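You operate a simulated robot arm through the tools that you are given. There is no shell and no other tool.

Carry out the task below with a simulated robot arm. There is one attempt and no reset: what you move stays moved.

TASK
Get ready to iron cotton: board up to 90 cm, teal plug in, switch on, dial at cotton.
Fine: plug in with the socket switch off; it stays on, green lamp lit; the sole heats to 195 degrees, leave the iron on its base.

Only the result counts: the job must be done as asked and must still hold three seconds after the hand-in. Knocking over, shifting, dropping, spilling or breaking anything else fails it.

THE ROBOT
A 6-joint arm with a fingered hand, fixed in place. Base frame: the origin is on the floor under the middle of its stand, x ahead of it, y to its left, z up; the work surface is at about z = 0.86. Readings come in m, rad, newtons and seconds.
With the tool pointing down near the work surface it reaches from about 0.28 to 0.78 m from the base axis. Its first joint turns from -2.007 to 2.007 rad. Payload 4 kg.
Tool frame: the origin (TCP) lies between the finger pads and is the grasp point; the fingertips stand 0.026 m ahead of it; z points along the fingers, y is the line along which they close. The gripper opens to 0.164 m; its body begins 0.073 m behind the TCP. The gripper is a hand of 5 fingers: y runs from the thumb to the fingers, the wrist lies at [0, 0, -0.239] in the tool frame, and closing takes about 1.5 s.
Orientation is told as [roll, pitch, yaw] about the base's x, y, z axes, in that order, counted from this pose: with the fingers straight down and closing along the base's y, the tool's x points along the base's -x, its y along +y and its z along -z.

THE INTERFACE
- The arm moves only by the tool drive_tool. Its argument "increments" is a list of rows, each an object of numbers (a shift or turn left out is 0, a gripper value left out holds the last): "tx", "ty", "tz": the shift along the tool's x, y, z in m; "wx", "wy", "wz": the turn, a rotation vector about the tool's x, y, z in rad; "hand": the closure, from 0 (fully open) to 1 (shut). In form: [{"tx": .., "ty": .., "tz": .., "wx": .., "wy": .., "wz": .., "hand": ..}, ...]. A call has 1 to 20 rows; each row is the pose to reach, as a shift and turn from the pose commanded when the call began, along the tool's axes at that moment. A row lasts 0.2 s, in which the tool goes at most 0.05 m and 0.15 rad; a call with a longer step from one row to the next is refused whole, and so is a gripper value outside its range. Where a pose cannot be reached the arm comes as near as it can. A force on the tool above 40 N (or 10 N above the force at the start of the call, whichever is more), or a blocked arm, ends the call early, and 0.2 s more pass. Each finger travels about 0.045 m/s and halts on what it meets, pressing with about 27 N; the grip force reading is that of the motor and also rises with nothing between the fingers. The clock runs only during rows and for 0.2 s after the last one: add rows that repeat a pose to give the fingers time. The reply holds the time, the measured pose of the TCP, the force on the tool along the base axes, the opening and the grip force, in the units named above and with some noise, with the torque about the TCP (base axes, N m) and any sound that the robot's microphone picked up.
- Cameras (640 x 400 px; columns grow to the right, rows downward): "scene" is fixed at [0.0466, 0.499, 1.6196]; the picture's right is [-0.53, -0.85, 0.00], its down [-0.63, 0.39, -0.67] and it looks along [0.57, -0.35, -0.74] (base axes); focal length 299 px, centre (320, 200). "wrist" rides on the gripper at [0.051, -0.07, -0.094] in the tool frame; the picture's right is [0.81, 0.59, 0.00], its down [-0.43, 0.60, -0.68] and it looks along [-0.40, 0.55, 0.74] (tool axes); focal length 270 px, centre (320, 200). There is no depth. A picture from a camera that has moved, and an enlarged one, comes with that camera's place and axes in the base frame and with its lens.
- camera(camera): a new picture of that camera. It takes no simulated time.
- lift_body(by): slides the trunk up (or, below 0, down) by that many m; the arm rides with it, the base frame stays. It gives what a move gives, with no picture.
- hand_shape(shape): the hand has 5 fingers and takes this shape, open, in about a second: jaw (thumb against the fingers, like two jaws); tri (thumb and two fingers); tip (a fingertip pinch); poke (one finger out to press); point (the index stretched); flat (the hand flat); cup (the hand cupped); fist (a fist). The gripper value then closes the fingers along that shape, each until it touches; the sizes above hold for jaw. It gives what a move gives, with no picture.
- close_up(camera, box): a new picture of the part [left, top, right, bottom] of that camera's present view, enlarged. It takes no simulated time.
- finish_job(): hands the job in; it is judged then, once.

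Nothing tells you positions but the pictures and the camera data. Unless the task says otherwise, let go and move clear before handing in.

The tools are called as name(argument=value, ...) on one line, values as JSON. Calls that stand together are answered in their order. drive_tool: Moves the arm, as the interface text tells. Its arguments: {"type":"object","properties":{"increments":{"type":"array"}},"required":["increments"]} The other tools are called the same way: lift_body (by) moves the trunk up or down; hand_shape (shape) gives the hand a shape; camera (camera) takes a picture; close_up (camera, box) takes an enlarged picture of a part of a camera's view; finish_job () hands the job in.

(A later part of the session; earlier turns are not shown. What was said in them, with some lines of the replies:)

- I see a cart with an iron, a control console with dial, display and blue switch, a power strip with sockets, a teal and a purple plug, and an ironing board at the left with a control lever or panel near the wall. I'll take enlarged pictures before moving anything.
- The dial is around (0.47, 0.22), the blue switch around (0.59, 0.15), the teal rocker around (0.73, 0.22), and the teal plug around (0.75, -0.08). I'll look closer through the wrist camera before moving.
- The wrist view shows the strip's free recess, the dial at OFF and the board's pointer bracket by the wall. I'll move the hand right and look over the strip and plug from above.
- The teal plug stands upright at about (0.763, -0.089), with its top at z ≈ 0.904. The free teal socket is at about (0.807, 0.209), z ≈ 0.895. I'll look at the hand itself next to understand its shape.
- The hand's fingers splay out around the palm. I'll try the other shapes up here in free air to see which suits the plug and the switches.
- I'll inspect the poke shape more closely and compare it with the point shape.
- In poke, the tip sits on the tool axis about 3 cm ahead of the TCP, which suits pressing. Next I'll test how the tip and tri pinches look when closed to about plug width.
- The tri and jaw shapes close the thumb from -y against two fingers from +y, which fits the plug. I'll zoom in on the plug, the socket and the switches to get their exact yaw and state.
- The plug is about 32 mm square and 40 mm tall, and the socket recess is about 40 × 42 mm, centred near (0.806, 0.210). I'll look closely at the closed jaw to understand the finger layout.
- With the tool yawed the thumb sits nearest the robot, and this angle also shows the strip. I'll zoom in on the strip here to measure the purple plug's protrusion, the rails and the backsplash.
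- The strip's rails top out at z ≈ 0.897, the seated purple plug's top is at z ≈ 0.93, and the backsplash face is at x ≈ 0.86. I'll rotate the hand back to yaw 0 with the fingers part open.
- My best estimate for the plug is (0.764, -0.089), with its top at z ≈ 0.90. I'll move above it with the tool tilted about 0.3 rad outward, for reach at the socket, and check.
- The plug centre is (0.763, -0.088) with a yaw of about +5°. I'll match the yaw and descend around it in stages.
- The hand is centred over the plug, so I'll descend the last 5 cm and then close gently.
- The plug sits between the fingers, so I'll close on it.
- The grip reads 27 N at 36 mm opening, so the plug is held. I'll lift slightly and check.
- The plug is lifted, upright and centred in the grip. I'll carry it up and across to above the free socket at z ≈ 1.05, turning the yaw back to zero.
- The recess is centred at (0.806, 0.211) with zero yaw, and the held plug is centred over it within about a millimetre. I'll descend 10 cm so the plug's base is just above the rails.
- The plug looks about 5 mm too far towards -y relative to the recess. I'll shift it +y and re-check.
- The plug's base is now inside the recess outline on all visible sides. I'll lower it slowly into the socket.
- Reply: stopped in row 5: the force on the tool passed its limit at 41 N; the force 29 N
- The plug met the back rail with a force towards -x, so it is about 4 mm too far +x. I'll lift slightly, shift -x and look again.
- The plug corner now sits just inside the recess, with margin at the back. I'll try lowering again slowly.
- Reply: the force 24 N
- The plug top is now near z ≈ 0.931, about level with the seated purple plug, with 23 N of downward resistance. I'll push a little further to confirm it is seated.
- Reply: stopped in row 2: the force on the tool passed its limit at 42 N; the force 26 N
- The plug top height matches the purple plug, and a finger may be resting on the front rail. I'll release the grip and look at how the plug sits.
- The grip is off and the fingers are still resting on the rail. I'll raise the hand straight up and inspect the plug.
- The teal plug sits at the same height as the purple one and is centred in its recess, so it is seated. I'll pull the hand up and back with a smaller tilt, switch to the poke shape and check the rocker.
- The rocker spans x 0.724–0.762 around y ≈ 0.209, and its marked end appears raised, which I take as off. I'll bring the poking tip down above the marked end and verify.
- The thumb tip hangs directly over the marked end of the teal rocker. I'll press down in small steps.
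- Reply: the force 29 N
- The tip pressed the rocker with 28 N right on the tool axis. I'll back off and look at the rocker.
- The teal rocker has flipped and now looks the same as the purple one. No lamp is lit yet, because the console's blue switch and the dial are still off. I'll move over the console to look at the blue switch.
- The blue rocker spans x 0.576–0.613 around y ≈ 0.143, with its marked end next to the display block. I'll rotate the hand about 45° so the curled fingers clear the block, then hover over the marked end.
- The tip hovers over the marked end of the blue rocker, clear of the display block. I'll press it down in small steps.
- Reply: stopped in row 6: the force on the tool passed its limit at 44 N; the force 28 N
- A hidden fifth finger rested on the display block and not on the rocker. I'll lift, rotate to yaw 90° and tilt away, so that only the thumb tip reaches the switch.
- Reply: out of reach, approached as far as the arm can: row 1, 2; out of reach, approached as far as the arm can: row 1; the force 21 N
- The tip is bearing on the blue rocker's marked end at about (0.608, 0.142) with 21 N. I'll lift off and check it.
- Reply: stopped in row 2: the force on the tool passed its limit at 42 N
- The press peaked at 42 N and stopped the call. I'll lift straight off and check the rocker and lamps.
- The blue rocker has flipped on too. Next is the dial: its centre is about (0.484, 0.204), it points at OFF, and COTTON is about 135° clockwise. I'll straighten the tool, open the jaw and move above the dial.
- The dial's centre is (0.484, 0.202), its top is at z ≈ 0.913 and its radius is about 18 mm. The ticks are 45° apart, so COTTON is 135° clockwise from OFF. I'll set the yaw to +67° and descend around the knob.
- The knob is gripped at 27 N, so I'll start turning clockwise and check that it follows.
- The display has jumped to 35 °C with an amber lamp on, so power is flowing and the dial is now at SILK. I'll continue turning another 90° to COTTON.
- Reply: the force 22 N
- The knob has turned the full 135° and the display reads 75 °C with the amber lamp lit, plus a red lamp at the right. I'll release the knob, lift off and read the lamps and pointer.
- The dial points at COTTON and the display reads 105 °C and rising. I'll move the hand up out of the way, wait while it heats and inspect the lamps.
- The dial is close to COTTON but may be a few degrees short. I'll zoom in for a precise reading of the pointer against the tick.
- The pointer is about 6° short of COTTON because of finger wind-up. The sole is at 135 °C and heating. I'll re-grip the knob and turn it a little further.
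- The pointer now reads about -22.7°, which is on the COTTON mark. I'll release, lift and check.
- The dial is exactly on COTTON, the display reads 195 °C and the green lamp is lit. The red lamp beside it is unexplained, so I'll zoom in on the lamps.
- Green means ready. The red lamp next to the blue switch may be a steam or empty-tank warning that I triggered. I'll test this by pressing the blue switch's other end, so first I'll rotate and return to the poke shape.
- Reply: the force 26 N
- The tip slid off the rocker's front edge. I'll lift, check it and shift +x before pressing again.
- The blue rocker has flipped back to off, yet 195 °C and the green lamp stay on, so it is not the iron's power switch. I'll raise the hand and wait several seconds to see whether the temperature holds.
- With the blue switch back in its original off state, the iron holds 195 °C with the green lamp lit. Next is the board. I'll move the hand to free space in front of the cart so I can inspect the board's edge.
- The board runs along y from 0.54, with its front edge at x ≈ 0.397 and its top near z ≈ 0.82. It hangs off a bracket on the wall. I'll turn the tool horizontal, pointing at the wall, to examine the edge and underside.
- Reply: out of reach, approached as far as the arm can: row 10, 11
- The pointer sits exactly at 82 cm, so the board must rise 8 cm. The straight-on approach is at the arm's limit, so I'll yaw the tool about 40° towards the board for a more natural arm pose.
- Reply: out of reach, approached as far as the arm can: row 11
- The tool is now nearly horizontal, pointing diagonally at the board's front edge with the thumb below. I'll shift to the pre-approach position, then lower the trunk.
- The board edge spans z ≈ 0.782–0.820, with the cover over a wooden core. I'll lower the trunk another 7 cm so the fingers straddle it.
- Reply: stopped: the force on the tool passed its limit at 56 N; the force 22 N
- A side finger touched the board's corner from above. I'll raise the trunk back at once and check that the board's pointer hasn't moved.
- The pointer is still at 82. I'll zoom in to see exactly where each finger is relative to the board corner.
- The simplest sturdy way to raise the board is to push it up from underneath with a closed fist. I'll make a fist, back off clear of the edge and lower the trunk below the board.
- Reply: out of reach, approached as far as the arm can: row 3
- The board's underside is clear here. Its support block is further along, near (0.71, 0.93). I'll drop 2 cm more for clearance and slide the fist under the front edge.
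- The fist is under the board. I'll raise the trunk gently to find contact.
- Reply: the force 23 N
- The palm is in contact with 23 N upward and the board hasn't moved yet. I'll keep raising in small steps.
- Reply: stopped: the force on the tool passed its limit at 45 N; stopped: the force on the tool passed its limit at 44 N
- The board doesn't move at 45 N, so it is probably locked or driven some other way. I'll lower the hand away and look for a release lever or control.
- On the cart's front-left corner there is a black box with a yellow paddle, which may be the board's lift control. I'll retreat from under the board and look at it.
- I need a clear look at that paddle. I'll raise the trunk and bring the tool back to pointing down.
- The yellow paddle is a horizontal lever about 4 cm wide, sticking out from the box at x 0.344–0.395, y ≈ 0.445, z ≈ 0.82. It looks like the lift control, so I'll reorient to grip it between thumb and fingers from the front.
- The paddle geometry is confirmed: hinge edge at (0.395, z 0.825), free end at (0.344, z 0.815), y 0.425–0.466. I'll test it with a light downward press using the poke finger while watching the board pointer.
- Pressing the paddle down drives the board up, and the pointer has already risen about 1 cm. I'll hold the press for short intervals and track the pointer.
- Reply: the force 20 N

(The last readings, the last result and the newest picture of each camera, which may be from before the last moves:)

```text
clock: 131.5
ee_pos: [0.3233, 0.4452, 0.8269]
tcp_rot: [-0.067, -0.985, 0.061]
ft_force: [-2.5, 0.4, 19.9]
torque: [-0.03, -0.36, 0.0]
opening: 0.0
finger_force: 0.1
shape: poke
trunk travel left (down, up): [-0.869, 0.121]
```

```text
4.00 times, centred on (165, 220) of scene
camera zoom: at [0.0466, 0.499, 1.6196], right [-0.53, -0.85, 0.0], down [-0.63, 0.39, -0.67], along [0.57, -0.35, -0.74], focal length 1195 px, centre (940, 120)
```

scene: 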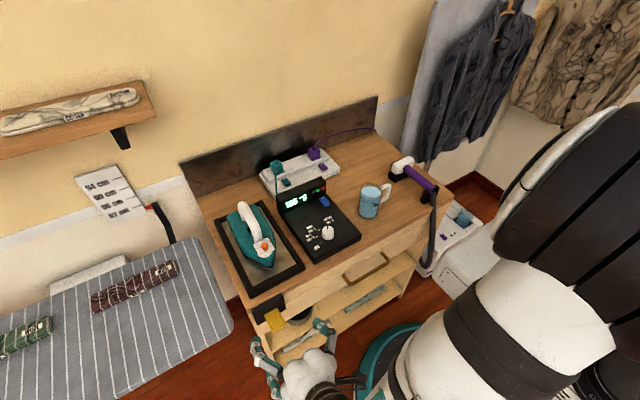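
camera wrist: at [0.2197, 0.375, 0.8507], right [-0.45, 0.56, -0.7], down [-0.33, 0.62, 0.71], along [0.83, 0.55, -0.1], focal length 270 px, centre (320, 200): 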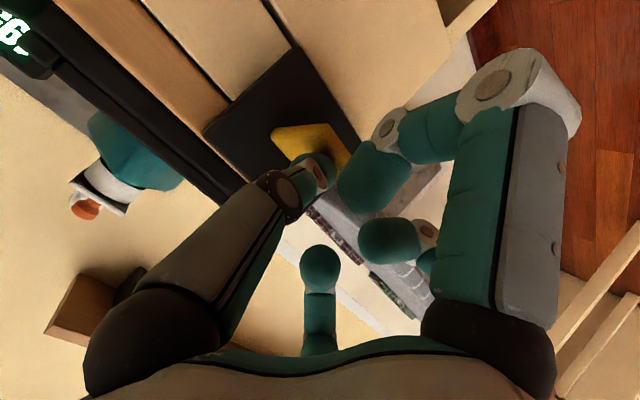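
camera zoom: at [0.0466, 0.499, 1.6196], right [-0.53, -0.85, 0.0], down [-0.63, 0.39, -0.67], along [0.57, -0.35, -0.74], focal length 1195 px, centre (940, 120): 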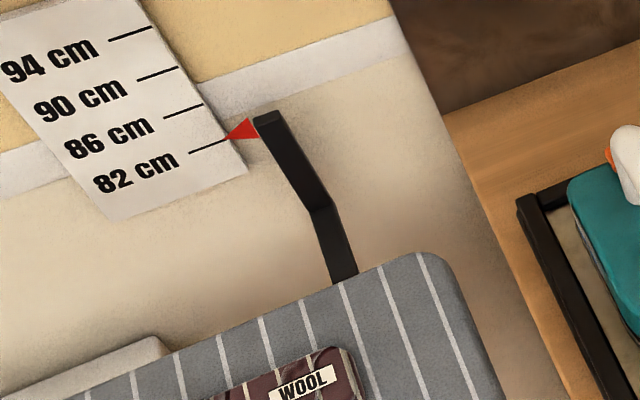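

The board rises at about 1.7 cm/s and now reads about 84. I'll hold for about 2 s more.

drive_tool(increments=[{"tx": 0.0}, {"tx": 0.0}, {"tx": 0.0}, {"tx": 0.0}, {"tx": 0.0}, {"tx": 0.0}, {"tx": 0.0}, {"tx": 0.0}, {"tx": 0.0}])

close_up(camera="scene", box=[90, 170, 240, 270])

```text
clock: 133.5
ee_pos: [0.3262, 0.4443, 0.8257]
tcp_rot: [-0.069, -0.985, 0.061]
ft_force: [-6.1, 2.0, 23.2]
torque: [0.04, -0.34, 0.05]
opening: 0.0002
finger_force: 0.2
shape: poke
trunk travel left (down, up): [-0.869, 0.121]
```

```text
4.00 times, centred on (165, 220) of scene
camera zoom: at [0.0466, 0.499, 1.6196], right [-0.53, -0.85, 0.0], down [-0.63, 0.39, -0.67], along [0.57, -0.35, -0.74], focal length 1195 px, centre (940, 120)
```

zoom: 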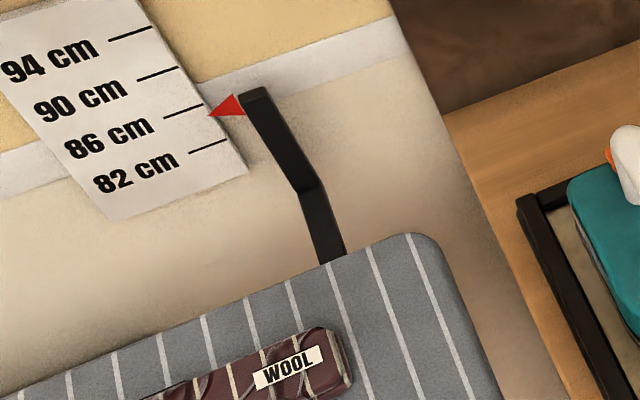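

The pointer is now near 86.6. I'll hold about 1.4 s more, then measure carefully.

drive_tool(increments=[{"tx": 0.0}, {"tx": 0.0}, {"tx": 0.0}, {"tx": 0.0}, {"tx": 0.0}, {"tx": 0.0}])

close_up(camera="scene", box=[110, 170, 170, 215])

close_up(camera="scene", box=[90, 170, 240, 270])

```text
clock: 134.9
ee_pos: [0.3245, 0.4442, 0.8266]
tcp_rot: [-0.07, -0.985, 0.062]
ft_force: [-6.1, 3.0, 23.0]
torque: [0.0, -0.38, 0.02]
opening: 0.0
finger_force: 0.0
shape: poke
trunk travel left (down, up): [-0.869, 0.121]
```

```text
8.89 times, centred on (140, 192) of scene
camera zoom: at [0.0466, 0.499, 1.6196], right [-0.53, -0.85, 0.0], down [-0.63, 0.39, -0.67], along [0.57, -0.35, -0.74], focal length 2655 px, centre (1920, 267)
```

zoom: 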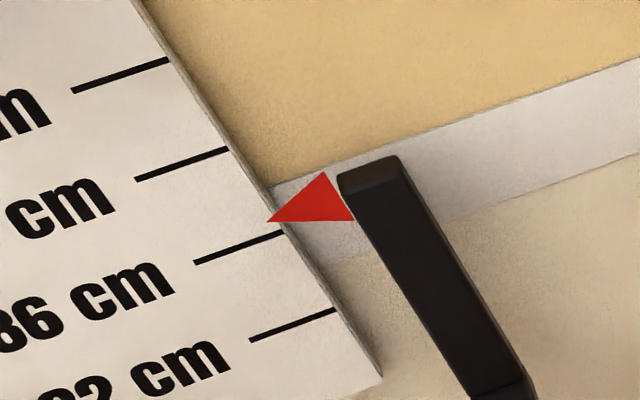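

```text
4.00 times, centred on (165, 220) of scene
camera zoom: at [0.0466, 0.499, 1.6196], right [-0.53, -0.85, 0.0], down [-0.63, 0.39, -0.67], along [0.57, -0.35, -0.74], focal length 1195 px, centre (940, 120)
```

zoom: 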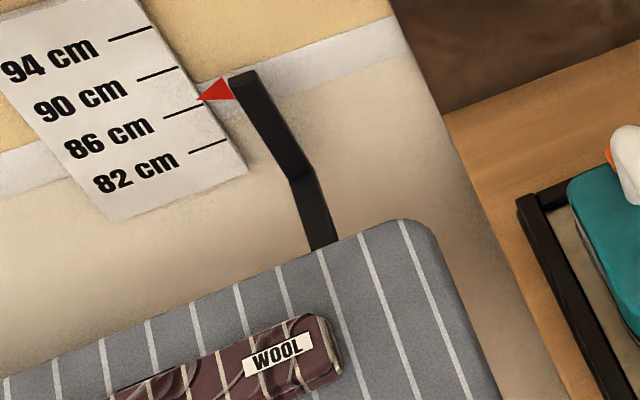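

The reading is about 88.6, with 1.4 cm to go at 1.4 cm/s. I'll hold about 0.7 s, then release and measure.

drive_tool(increments=[{"tx": 0.0}, {"tx": 0.0}, {"tx": 0.0}, {"tx": -0.0167, "tz": -0.011}, {"tx": -0.0335, "tz": -0.022}])

close_up(camera="scene", box=[110, 170, 170, 215])

camera(camera="wrist")

```text
clock: 136.1
ee_pos: [0.3265, 0.446, 0.8631]
tcp_rot: [-0.075, -0.983, 0.063]
ft_force: [0.3, -0.9, -1.3]
torque: [-0.01, 0.0, 0.01]
opening: 0.0
finger_force: 0.0
shape: poke
trunk travel left (down, up): [-0.869, 0.121]
```

```text
8.89 times, centred on (140, 192) of scene
camera zoom: at [0.0466, 0.499, 1.6196], right [-0.53, -0.85, 0.0], down [-0.63, 0.39, -0.67], along [0.57, -0.35, -0.74], focal length 2655 px, centre (1920, 267)
```

zoom: 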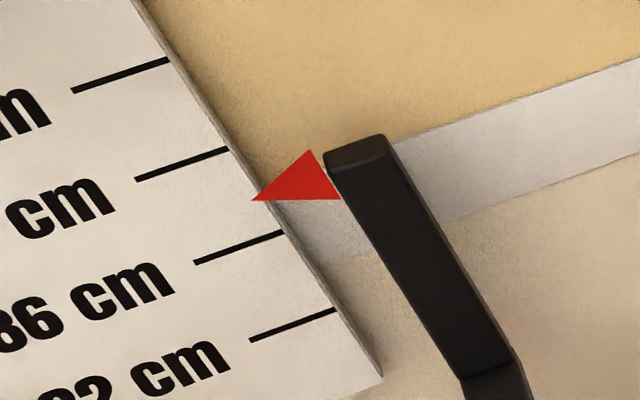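

```text
taken
camera wrist: at [0.2202, 0.3751, 0.8755], right [-0.45, 0.56, -0.7], down [-0.32, 0.62, 0.71], along [0.83, 0.55, -0.1], focal length 270 px, centre (320, 200)
```

wrist: 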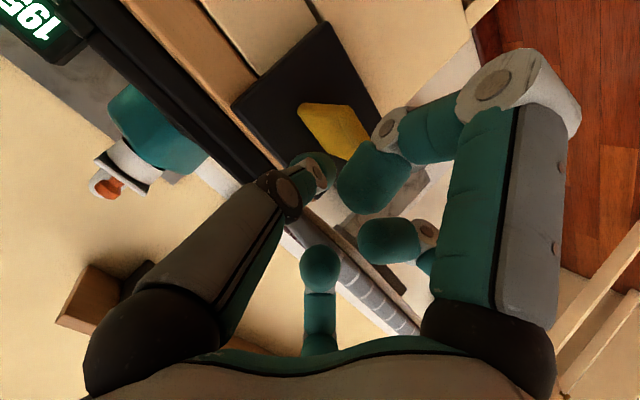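

The pointer reads about 89.6. I'll back away from the paddle and raise the wrist camera to pointer height for a parallax-free reading.

drive_tool(increments=[{"tz": -0.04}, {"tz": -0.08}])

lift_body(by=0.09)

hand_shape(shape="jaw")

camera(camera="wrist")

close_up(camera="scene", box=[110, 170, 170, 215])

```text
clock: 136.7
ee_pos: [0.259, 0.4484, 0.9081]
tcp_rot: [-0.073, -0.983, 0.061]
ft_force: [0.4, 0.4, -0.8]
torque: [0.04, -0.03, 0.02]
opening: 0.0
finger_force: 0.1
shape: poke
trunk travel left (down, up): [-0.869, 0.121]
```

```text
clock: 137.9
ee_pos: [0.2591, 0.4487, 0.9989]
tcp_rot: [-0.071, -0.983, 0.062]
ft_force: [0.4, 0.0, 0.3]
torque: [0.03, 0.0, -0.04]
opening: 0.0002
finger_force: 0.0
shape: poke
trunk travel left (down, up): [-0.959, 0.031]
```

```text
clock: 138.8
ee_pos: [0.26, 0.4482, 0.9981]
tcp_rot: [-0.071, -0.982, 0.061]
ft_force: [0.5, -0.2, -0.4]
torque: [0.03, 0.02, 0.02]
opening: 0.1639
finger_force: 0.2
shape: jaw
trunk travel left (down, up): [-0.959, 0.031]
```

```text
taken
camera wrist: at [0.1537, 0.3784, 1.0105], right [-0.45, 0.56, -0.7], down [-0.33, 0.62, 0.71], along [0.83, 0.55, -0.1], focal length 270 px, centre (320, 200)
```

wrist: 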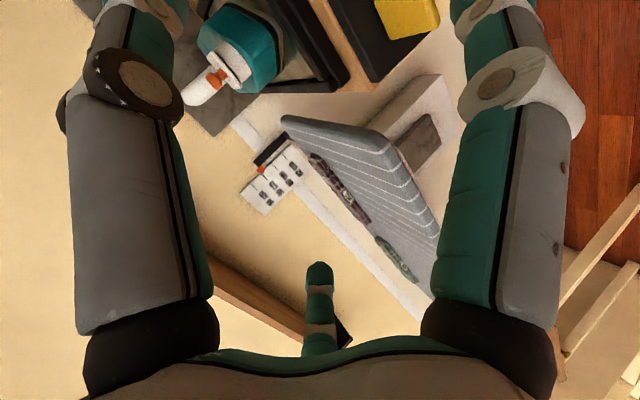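

```text
8.89 times, centred on (140, 192) of scene
camera zoom: at [0.0466, 0.499, 1.6196], right [-0.53, -0.85, 0.0], down [-0.63, 0.39, -0.67], along [0.57, -0.35, -0.74], focal length 2655 px, centre (1920, 267)
```

zoom: 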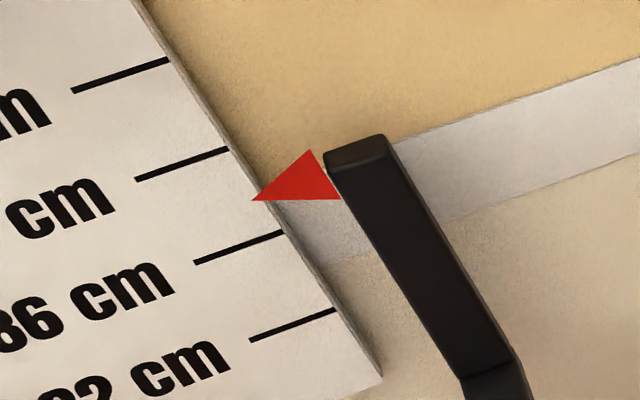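

close_up(camera="wrist", box=[225, 120, 325, 225])

close_up(camera="wrist", box=[235, 145, 295, 205])

```text
3.81 times, centred on (275, 172) of wrist
camera zoom: at [0.1537, 0.3784, 1.0105], right [-0.45, 0.56, -0.7], down [-0.33, 0.62, 0.71], along [0.83, 0.55, -0.1], focal length 1030 px, centre (491, 305)
```

zoom: 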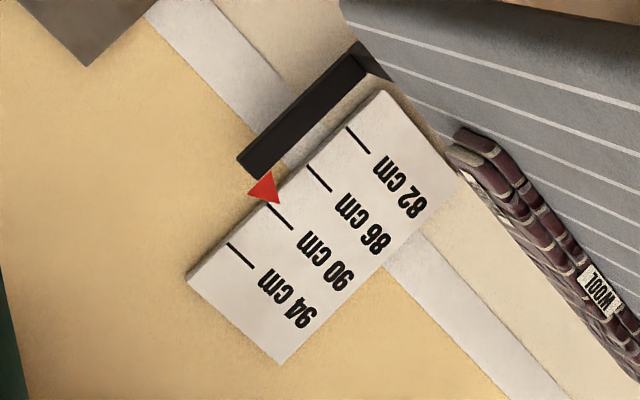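

```text
6.67 times, centred on (265, 175) of wrist
camera zoom: at [0.1537, 0.3784, 1.0105], right [-0.45, 0.56, -0.7], down [-0.33, 0.62, 0.71], along [0.83, 0.55, -0.1], focal length 1802 px, centre (687, 367)
```

zoom: 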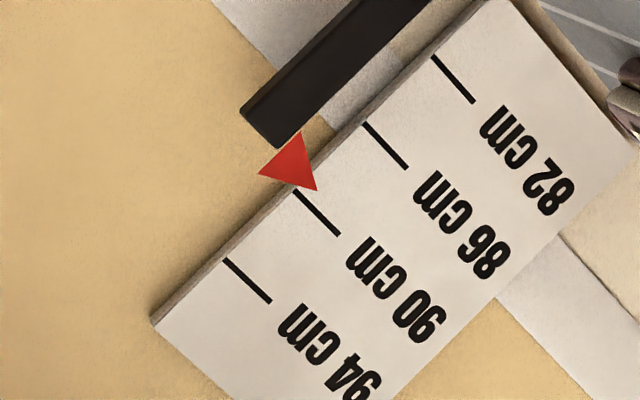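

The parallax-free view reads about 89.4 cm. A short press of about 0.4 s should add the last 0.6 cm, so I'll return to the paddle in poke shape.

hand_shape(shape="poke")

lift_body(by=-0.09)

drive_tool(increments=[{"tz": 0.04}, {"tz": 0.08}])

close_up(camera="scene", box=[210, 270, 340, 380])

```text
clock: 139.7
ee_pos: [0.259, 0.4497, 0.999]
tcp_rot: [-0.072, -0.982, 0.061]
ft_force: [0.3, -0.4, 0.1]
torque: [-0.01, -0.02, 0.03]
opening: 0.0002
finger_force: 0.1
shape: poke
trunk travel left (down, up): [-0.959, 0.031]
```

```text
clock: 141.0
ee_pos: [0.2605, 0.4489, 0.9085]
tcp_rot: [-0.071, -0.984, 0.061]
ft_force: [0.3, 0.2, -0.8]
torque: [-0.01, -0.01, 0.02]
opening: 0.0
finger_force: 0.0
shape: poke
trunk travel left (down, up): [-0.869, 0.121]
```

```text
clock: 141.6
ee_pos: [0.3265, 0.4466, 0.8637]
tcp_rot: [-0.072, -0.983, 0.061]
ft_force: [-0.2, 0.1, 0.0]
torque: [0.0, -0.03, -0.01]
opening: 0.0
finger_force: 0.1
shape: poke
trunk travel left (down, up): [-0.869, 0.121]
```

```text
3.64 times, centred on (275, 325) of scene
camera zoom: at [0.0466, 0.499, 1.6196], right [-0.53, -0.85, 0.0], down [-0.63, 0.39, -0.67], along [0.57, -0.35, -0.74], focal length 1086 px, centre (484, -254)
```

zoom: 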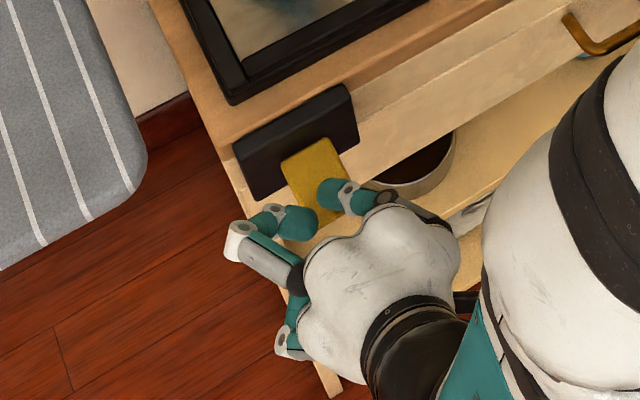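

drive_tool(increments=[{"tx": 0.0167, "tz": 0.011}, {"tx": 0.0335, "tz": 0.022}, {"tx": 0.0335, "tz": 0.022}, {"tx": 0.0167, "tz": 0.011}, {"tx": 0.0, "tz": 0.0}])

close_up(camera="scene", box=[110, 170, 170, 215])

```text
clock: 142.8
ee_pos: [0.3273, 0.4457, 0.8647]
tcp_rot: [-0.071, -0.982, 0.063]
ft_force: [0.0, 0.4, 0.7]
torque: [0.04, -0.03, 0.0]
opening: 0.0001
finger_force: 0.1
shape: poke
trunk travel left (down, up): [-0.869, 0.121]
```

```text
8.89 times, centred on (140, 192) of scene
camera zoom: at [0.0466, 0.499, 1.6196], right [-0.53, -0.85, 0.0], down [-0.63, 0.39, -0.67], along [0.57, -0.35, -0.74], focal length 2655 px, centre (1920, 267)
```

zoom: 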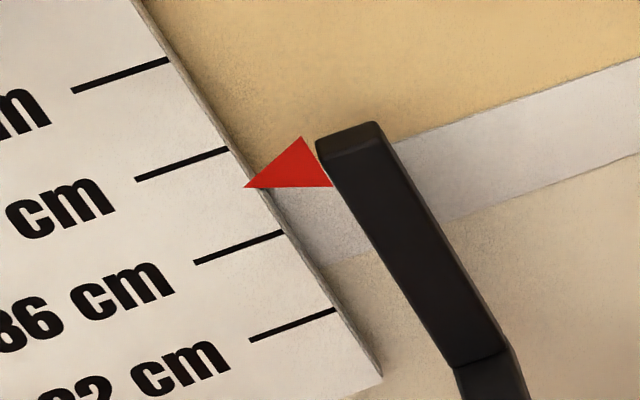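

The pointer rose by the expected 0.57 cm. I'll back off and verify with the level wrist view.

drive_tool(increments=[{"tz": -0.04}, {"tz": -0.08}])

lift_body(by=0.09)

hand_shape(shape="jaw")

close_up(camera="wrist", box=[235, 145, 295, 205])

camera(camera="scene")

close_up(camera="scene", box=[250, 120, 410, 250])

```text
clock: 143.4
ee_pos: [0.2586, 0.4468, 0.9095]
tcp_rot: [-0.073, -0.983, 0.06]
ft_force: [0.2, -0.2, -0.4]
torque: [0.05, -0.02, 0.02]
opening: 0.0
finger_force: 0.0
shape: poke
trunk travel left (down, up): [-0.869, 0.121]
```

```text
clock: 144.6
ee_pos: [0.2592, 0.4482, 0.9979]
tcp_rot: [-0.071, -0.983, 0.061]
ft_force: [-0.1, -0.8, -0.8]
torque: [-0.01, -0.05, 0.0]
opening: 0.0
finger_force: 0.0
shape: poke
trunk travel left (down, up): [-0.959, 0.031]
```

```text
clock: 145.5
ee_pos: [0.2583, 0.4476, 0.9988]
tcp_rot: [-0.072, -0.982, 0.061]
ft_force: [-0.6, 0.1, -0.1]
torque: [0.0, -0.02, -0.03]
opening: 0.1641
finger_force: 0.1
shape: jaw
trunk travel left (down, up): [-0.959, 0.031]
```

```text
6.67 times, centred on (265, 175) of wrist
camera zoom: at [0.1532, 0.3775, 1.0108], right [-0.45, 0.56, -0.7], down [-0.33, 0.62, 0.71], along [0.83, 0.55, -0.1], focal length 1802 px, centre (687, 367)
```

zoom: 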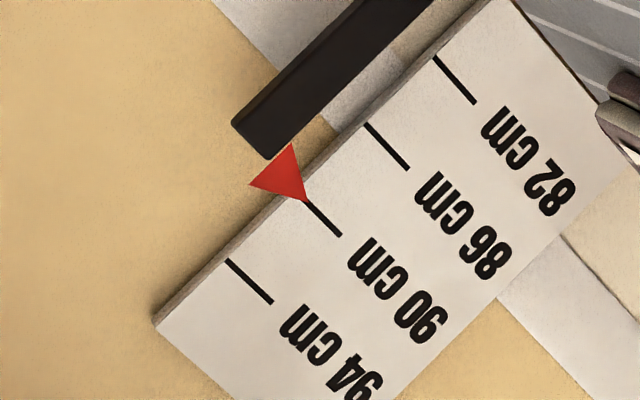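

```text
taken
```

scene: 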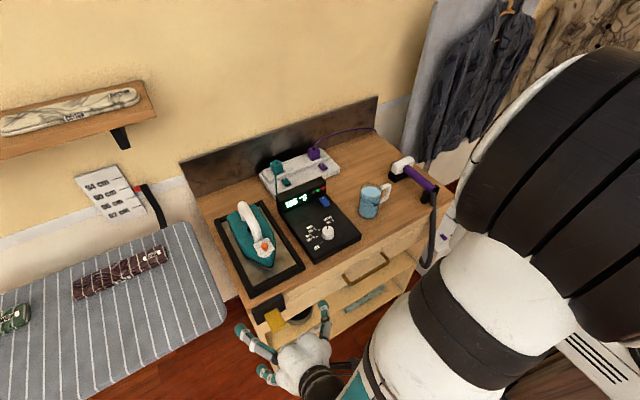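

```text
3.08 times, centred on (330, 185) of scene
camera zoom: at [0.0466, 0.499, 1.6196], right [-0.53, -0.85, 0.0], down [-0.63, 0.39, -0.67], along [0.57, -0.35, -0.74], focal length 919 px, centre (289, 246)
```

zoom: 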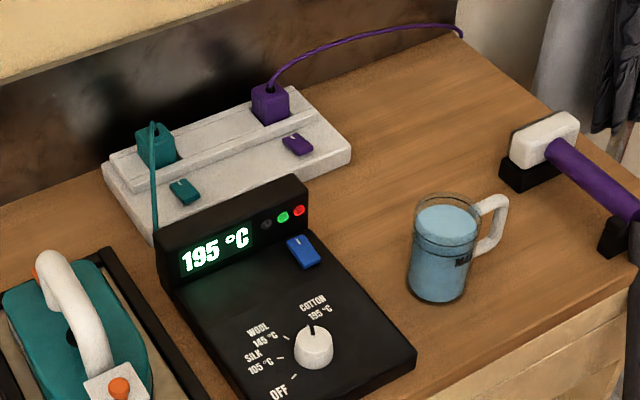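

The pointer reads 90.0 cm in the level view, and the station still shows 195 °C with the green lamp lit. I'll compare the tabletop with the starting picture to be sure nothing shifted.

close_up(camera="scene", box=[250, 130, 410, 230])

close_up(camera="scene", box=[200, 180, 380, 300])

close_up(camera="scene", box=[0, 220, 280, 400])

```text
4.00 times, centred on (330, 180) of scene
camera zoom: at [0.0466, 0.499, 1.6196], right [-0.53, -0.85, 0.0], down [-0.63, 0.39, -0.67], along [0.57, -0.35, -0.74], focal length 1195 px, centre (280, 280)
```

zoom: 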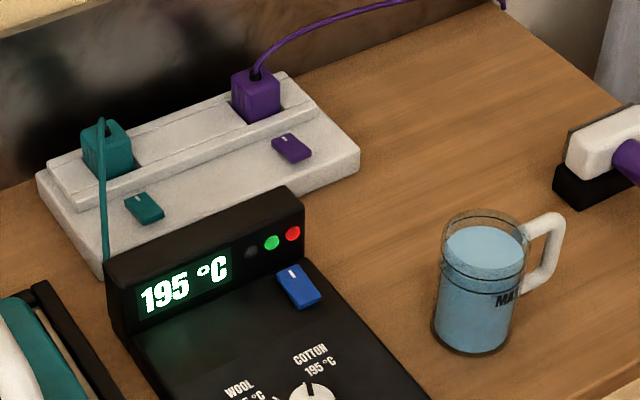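

```text
3.33 times, centred on (290, 240) of scene
camera zoom: at [0.0466, 0.499, 1.6196], right [-0.53, -0.85, 0.0], down [-0.63, 0.39, -0.67], along [0.57, -0.35, -0.74], focal length 996 px, centre (420, 67)
```

zoom: 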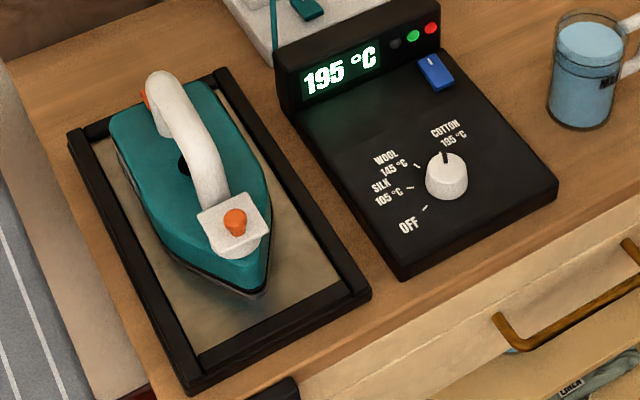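

```text
2.22 times, centred on (140, 310) of scene
camera zoom: at [0.0466, 0.499, 1.6196], right [-0.53, -0.85, 0.0], down [-0.63, 0.39, -0.67], along [0.57, -0.35, -0.74], focal length 664 px, centre (720, -44)
```

zoom: 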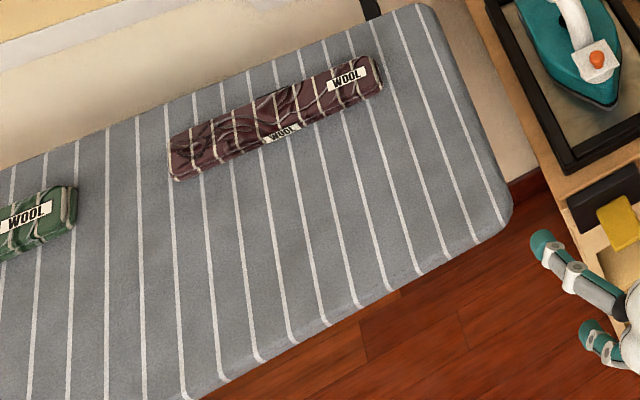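

Every item sits at its original pixel position. The plug is in with its switch on, the dial is at COTTON, the sole is at 195 °C with green lit, and the board is at 90 cm. I'll pull the hand a little further clear and take a last look before handing in.

drive_tool(increments=[{"tz": -0.03}, {"tz": -0.05}])

close_up(camera="scene", box=[110, 170, 170, 215])

close_up(camera="scene", box=[250, 130, 410, 230])

```text
clock: 146.1
ee_pos: [0.2176, 0.4467, 1.0271]
tcp_rot: [-0.073, -0.984, 0.061]
ft_force: [0.4, 0.7, 0.9]
torque: [-0.02, 0.01, 0.01]
opening: 0.1641
finger_force: 0.1
shape: jaw
trunk travel left (down, up): [-0.959, 0.031]
```

```text
8.89 times, centred on (140, 192) of scene
camera zoom: at [0.0466, 0.499, 1.6196], right [-0.53, -0.85, 0.0], down [-0.63, 0.39, -0.67], along [0.57, -0.35, -0.74], focal length 2655 px, centre (1920, 267)
```

zoom: 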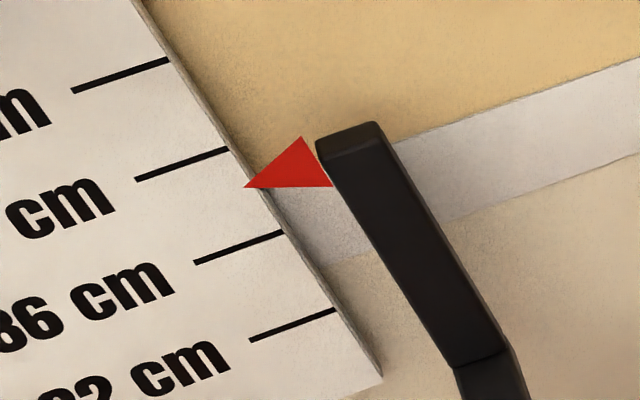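

```text
4.00 times, centred on (330, 180) of scene
camera zoom: at [0.0466, 0.499, 1.6196], right [-0.53, -0.85, 0.0], down [-0.63, 0.39, -0.67], along [0.57, -0.35, -0.74], focal length 1195 px, centre (280, 280)
```

zoom: 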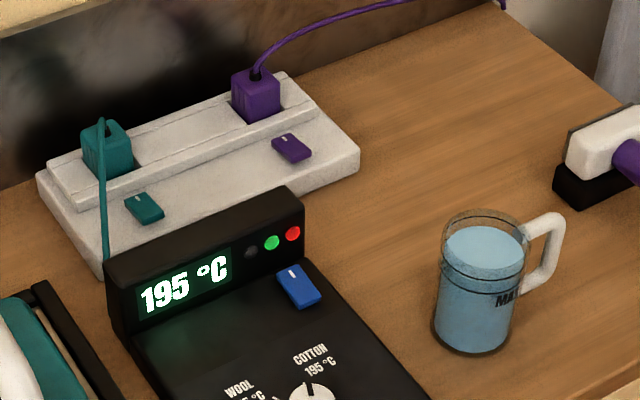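

The board pointer is steady at 90 cm, the station shows 195 °C with the green lamp lit, and the hand is clear of everything. I'm handing the job in.

finish_job()

```text
The job is handed in.
```

The cotton set-up is done and handed in; I haven't seen the verdict.

- **Board:** raised from 82 cm to 90 cm by pressing the yellow paddle on the cart. The pointer sat on the 90 mark and held there.
- **Plug and switch:** the teal plug went in with its socket switch off. I then turned the switch on, and it stayed on.
- **Dial and iron:** the dial points at COTTON, the display reads 195 °C, and the green lamp is lit. I never touched the iron, and it is still on its base.

- **Red lamp:** a red lamp on the console is also lit. I don't know what it means; a low-water warning is my guess.
- **Blue console switch:** I turned it on, thinking it was the iron's power switch, then turned it back off. The iron held 195 °C with it off, so I left it off as I found it.
- **Bumps:** my hand pressed on the display block and on a corner of the board with about 45–55 N each. I also pushed up on the board from below before finding the paddle. In the final pictures everything on the cart is where it started, and the wool rolls are still in place on the board.
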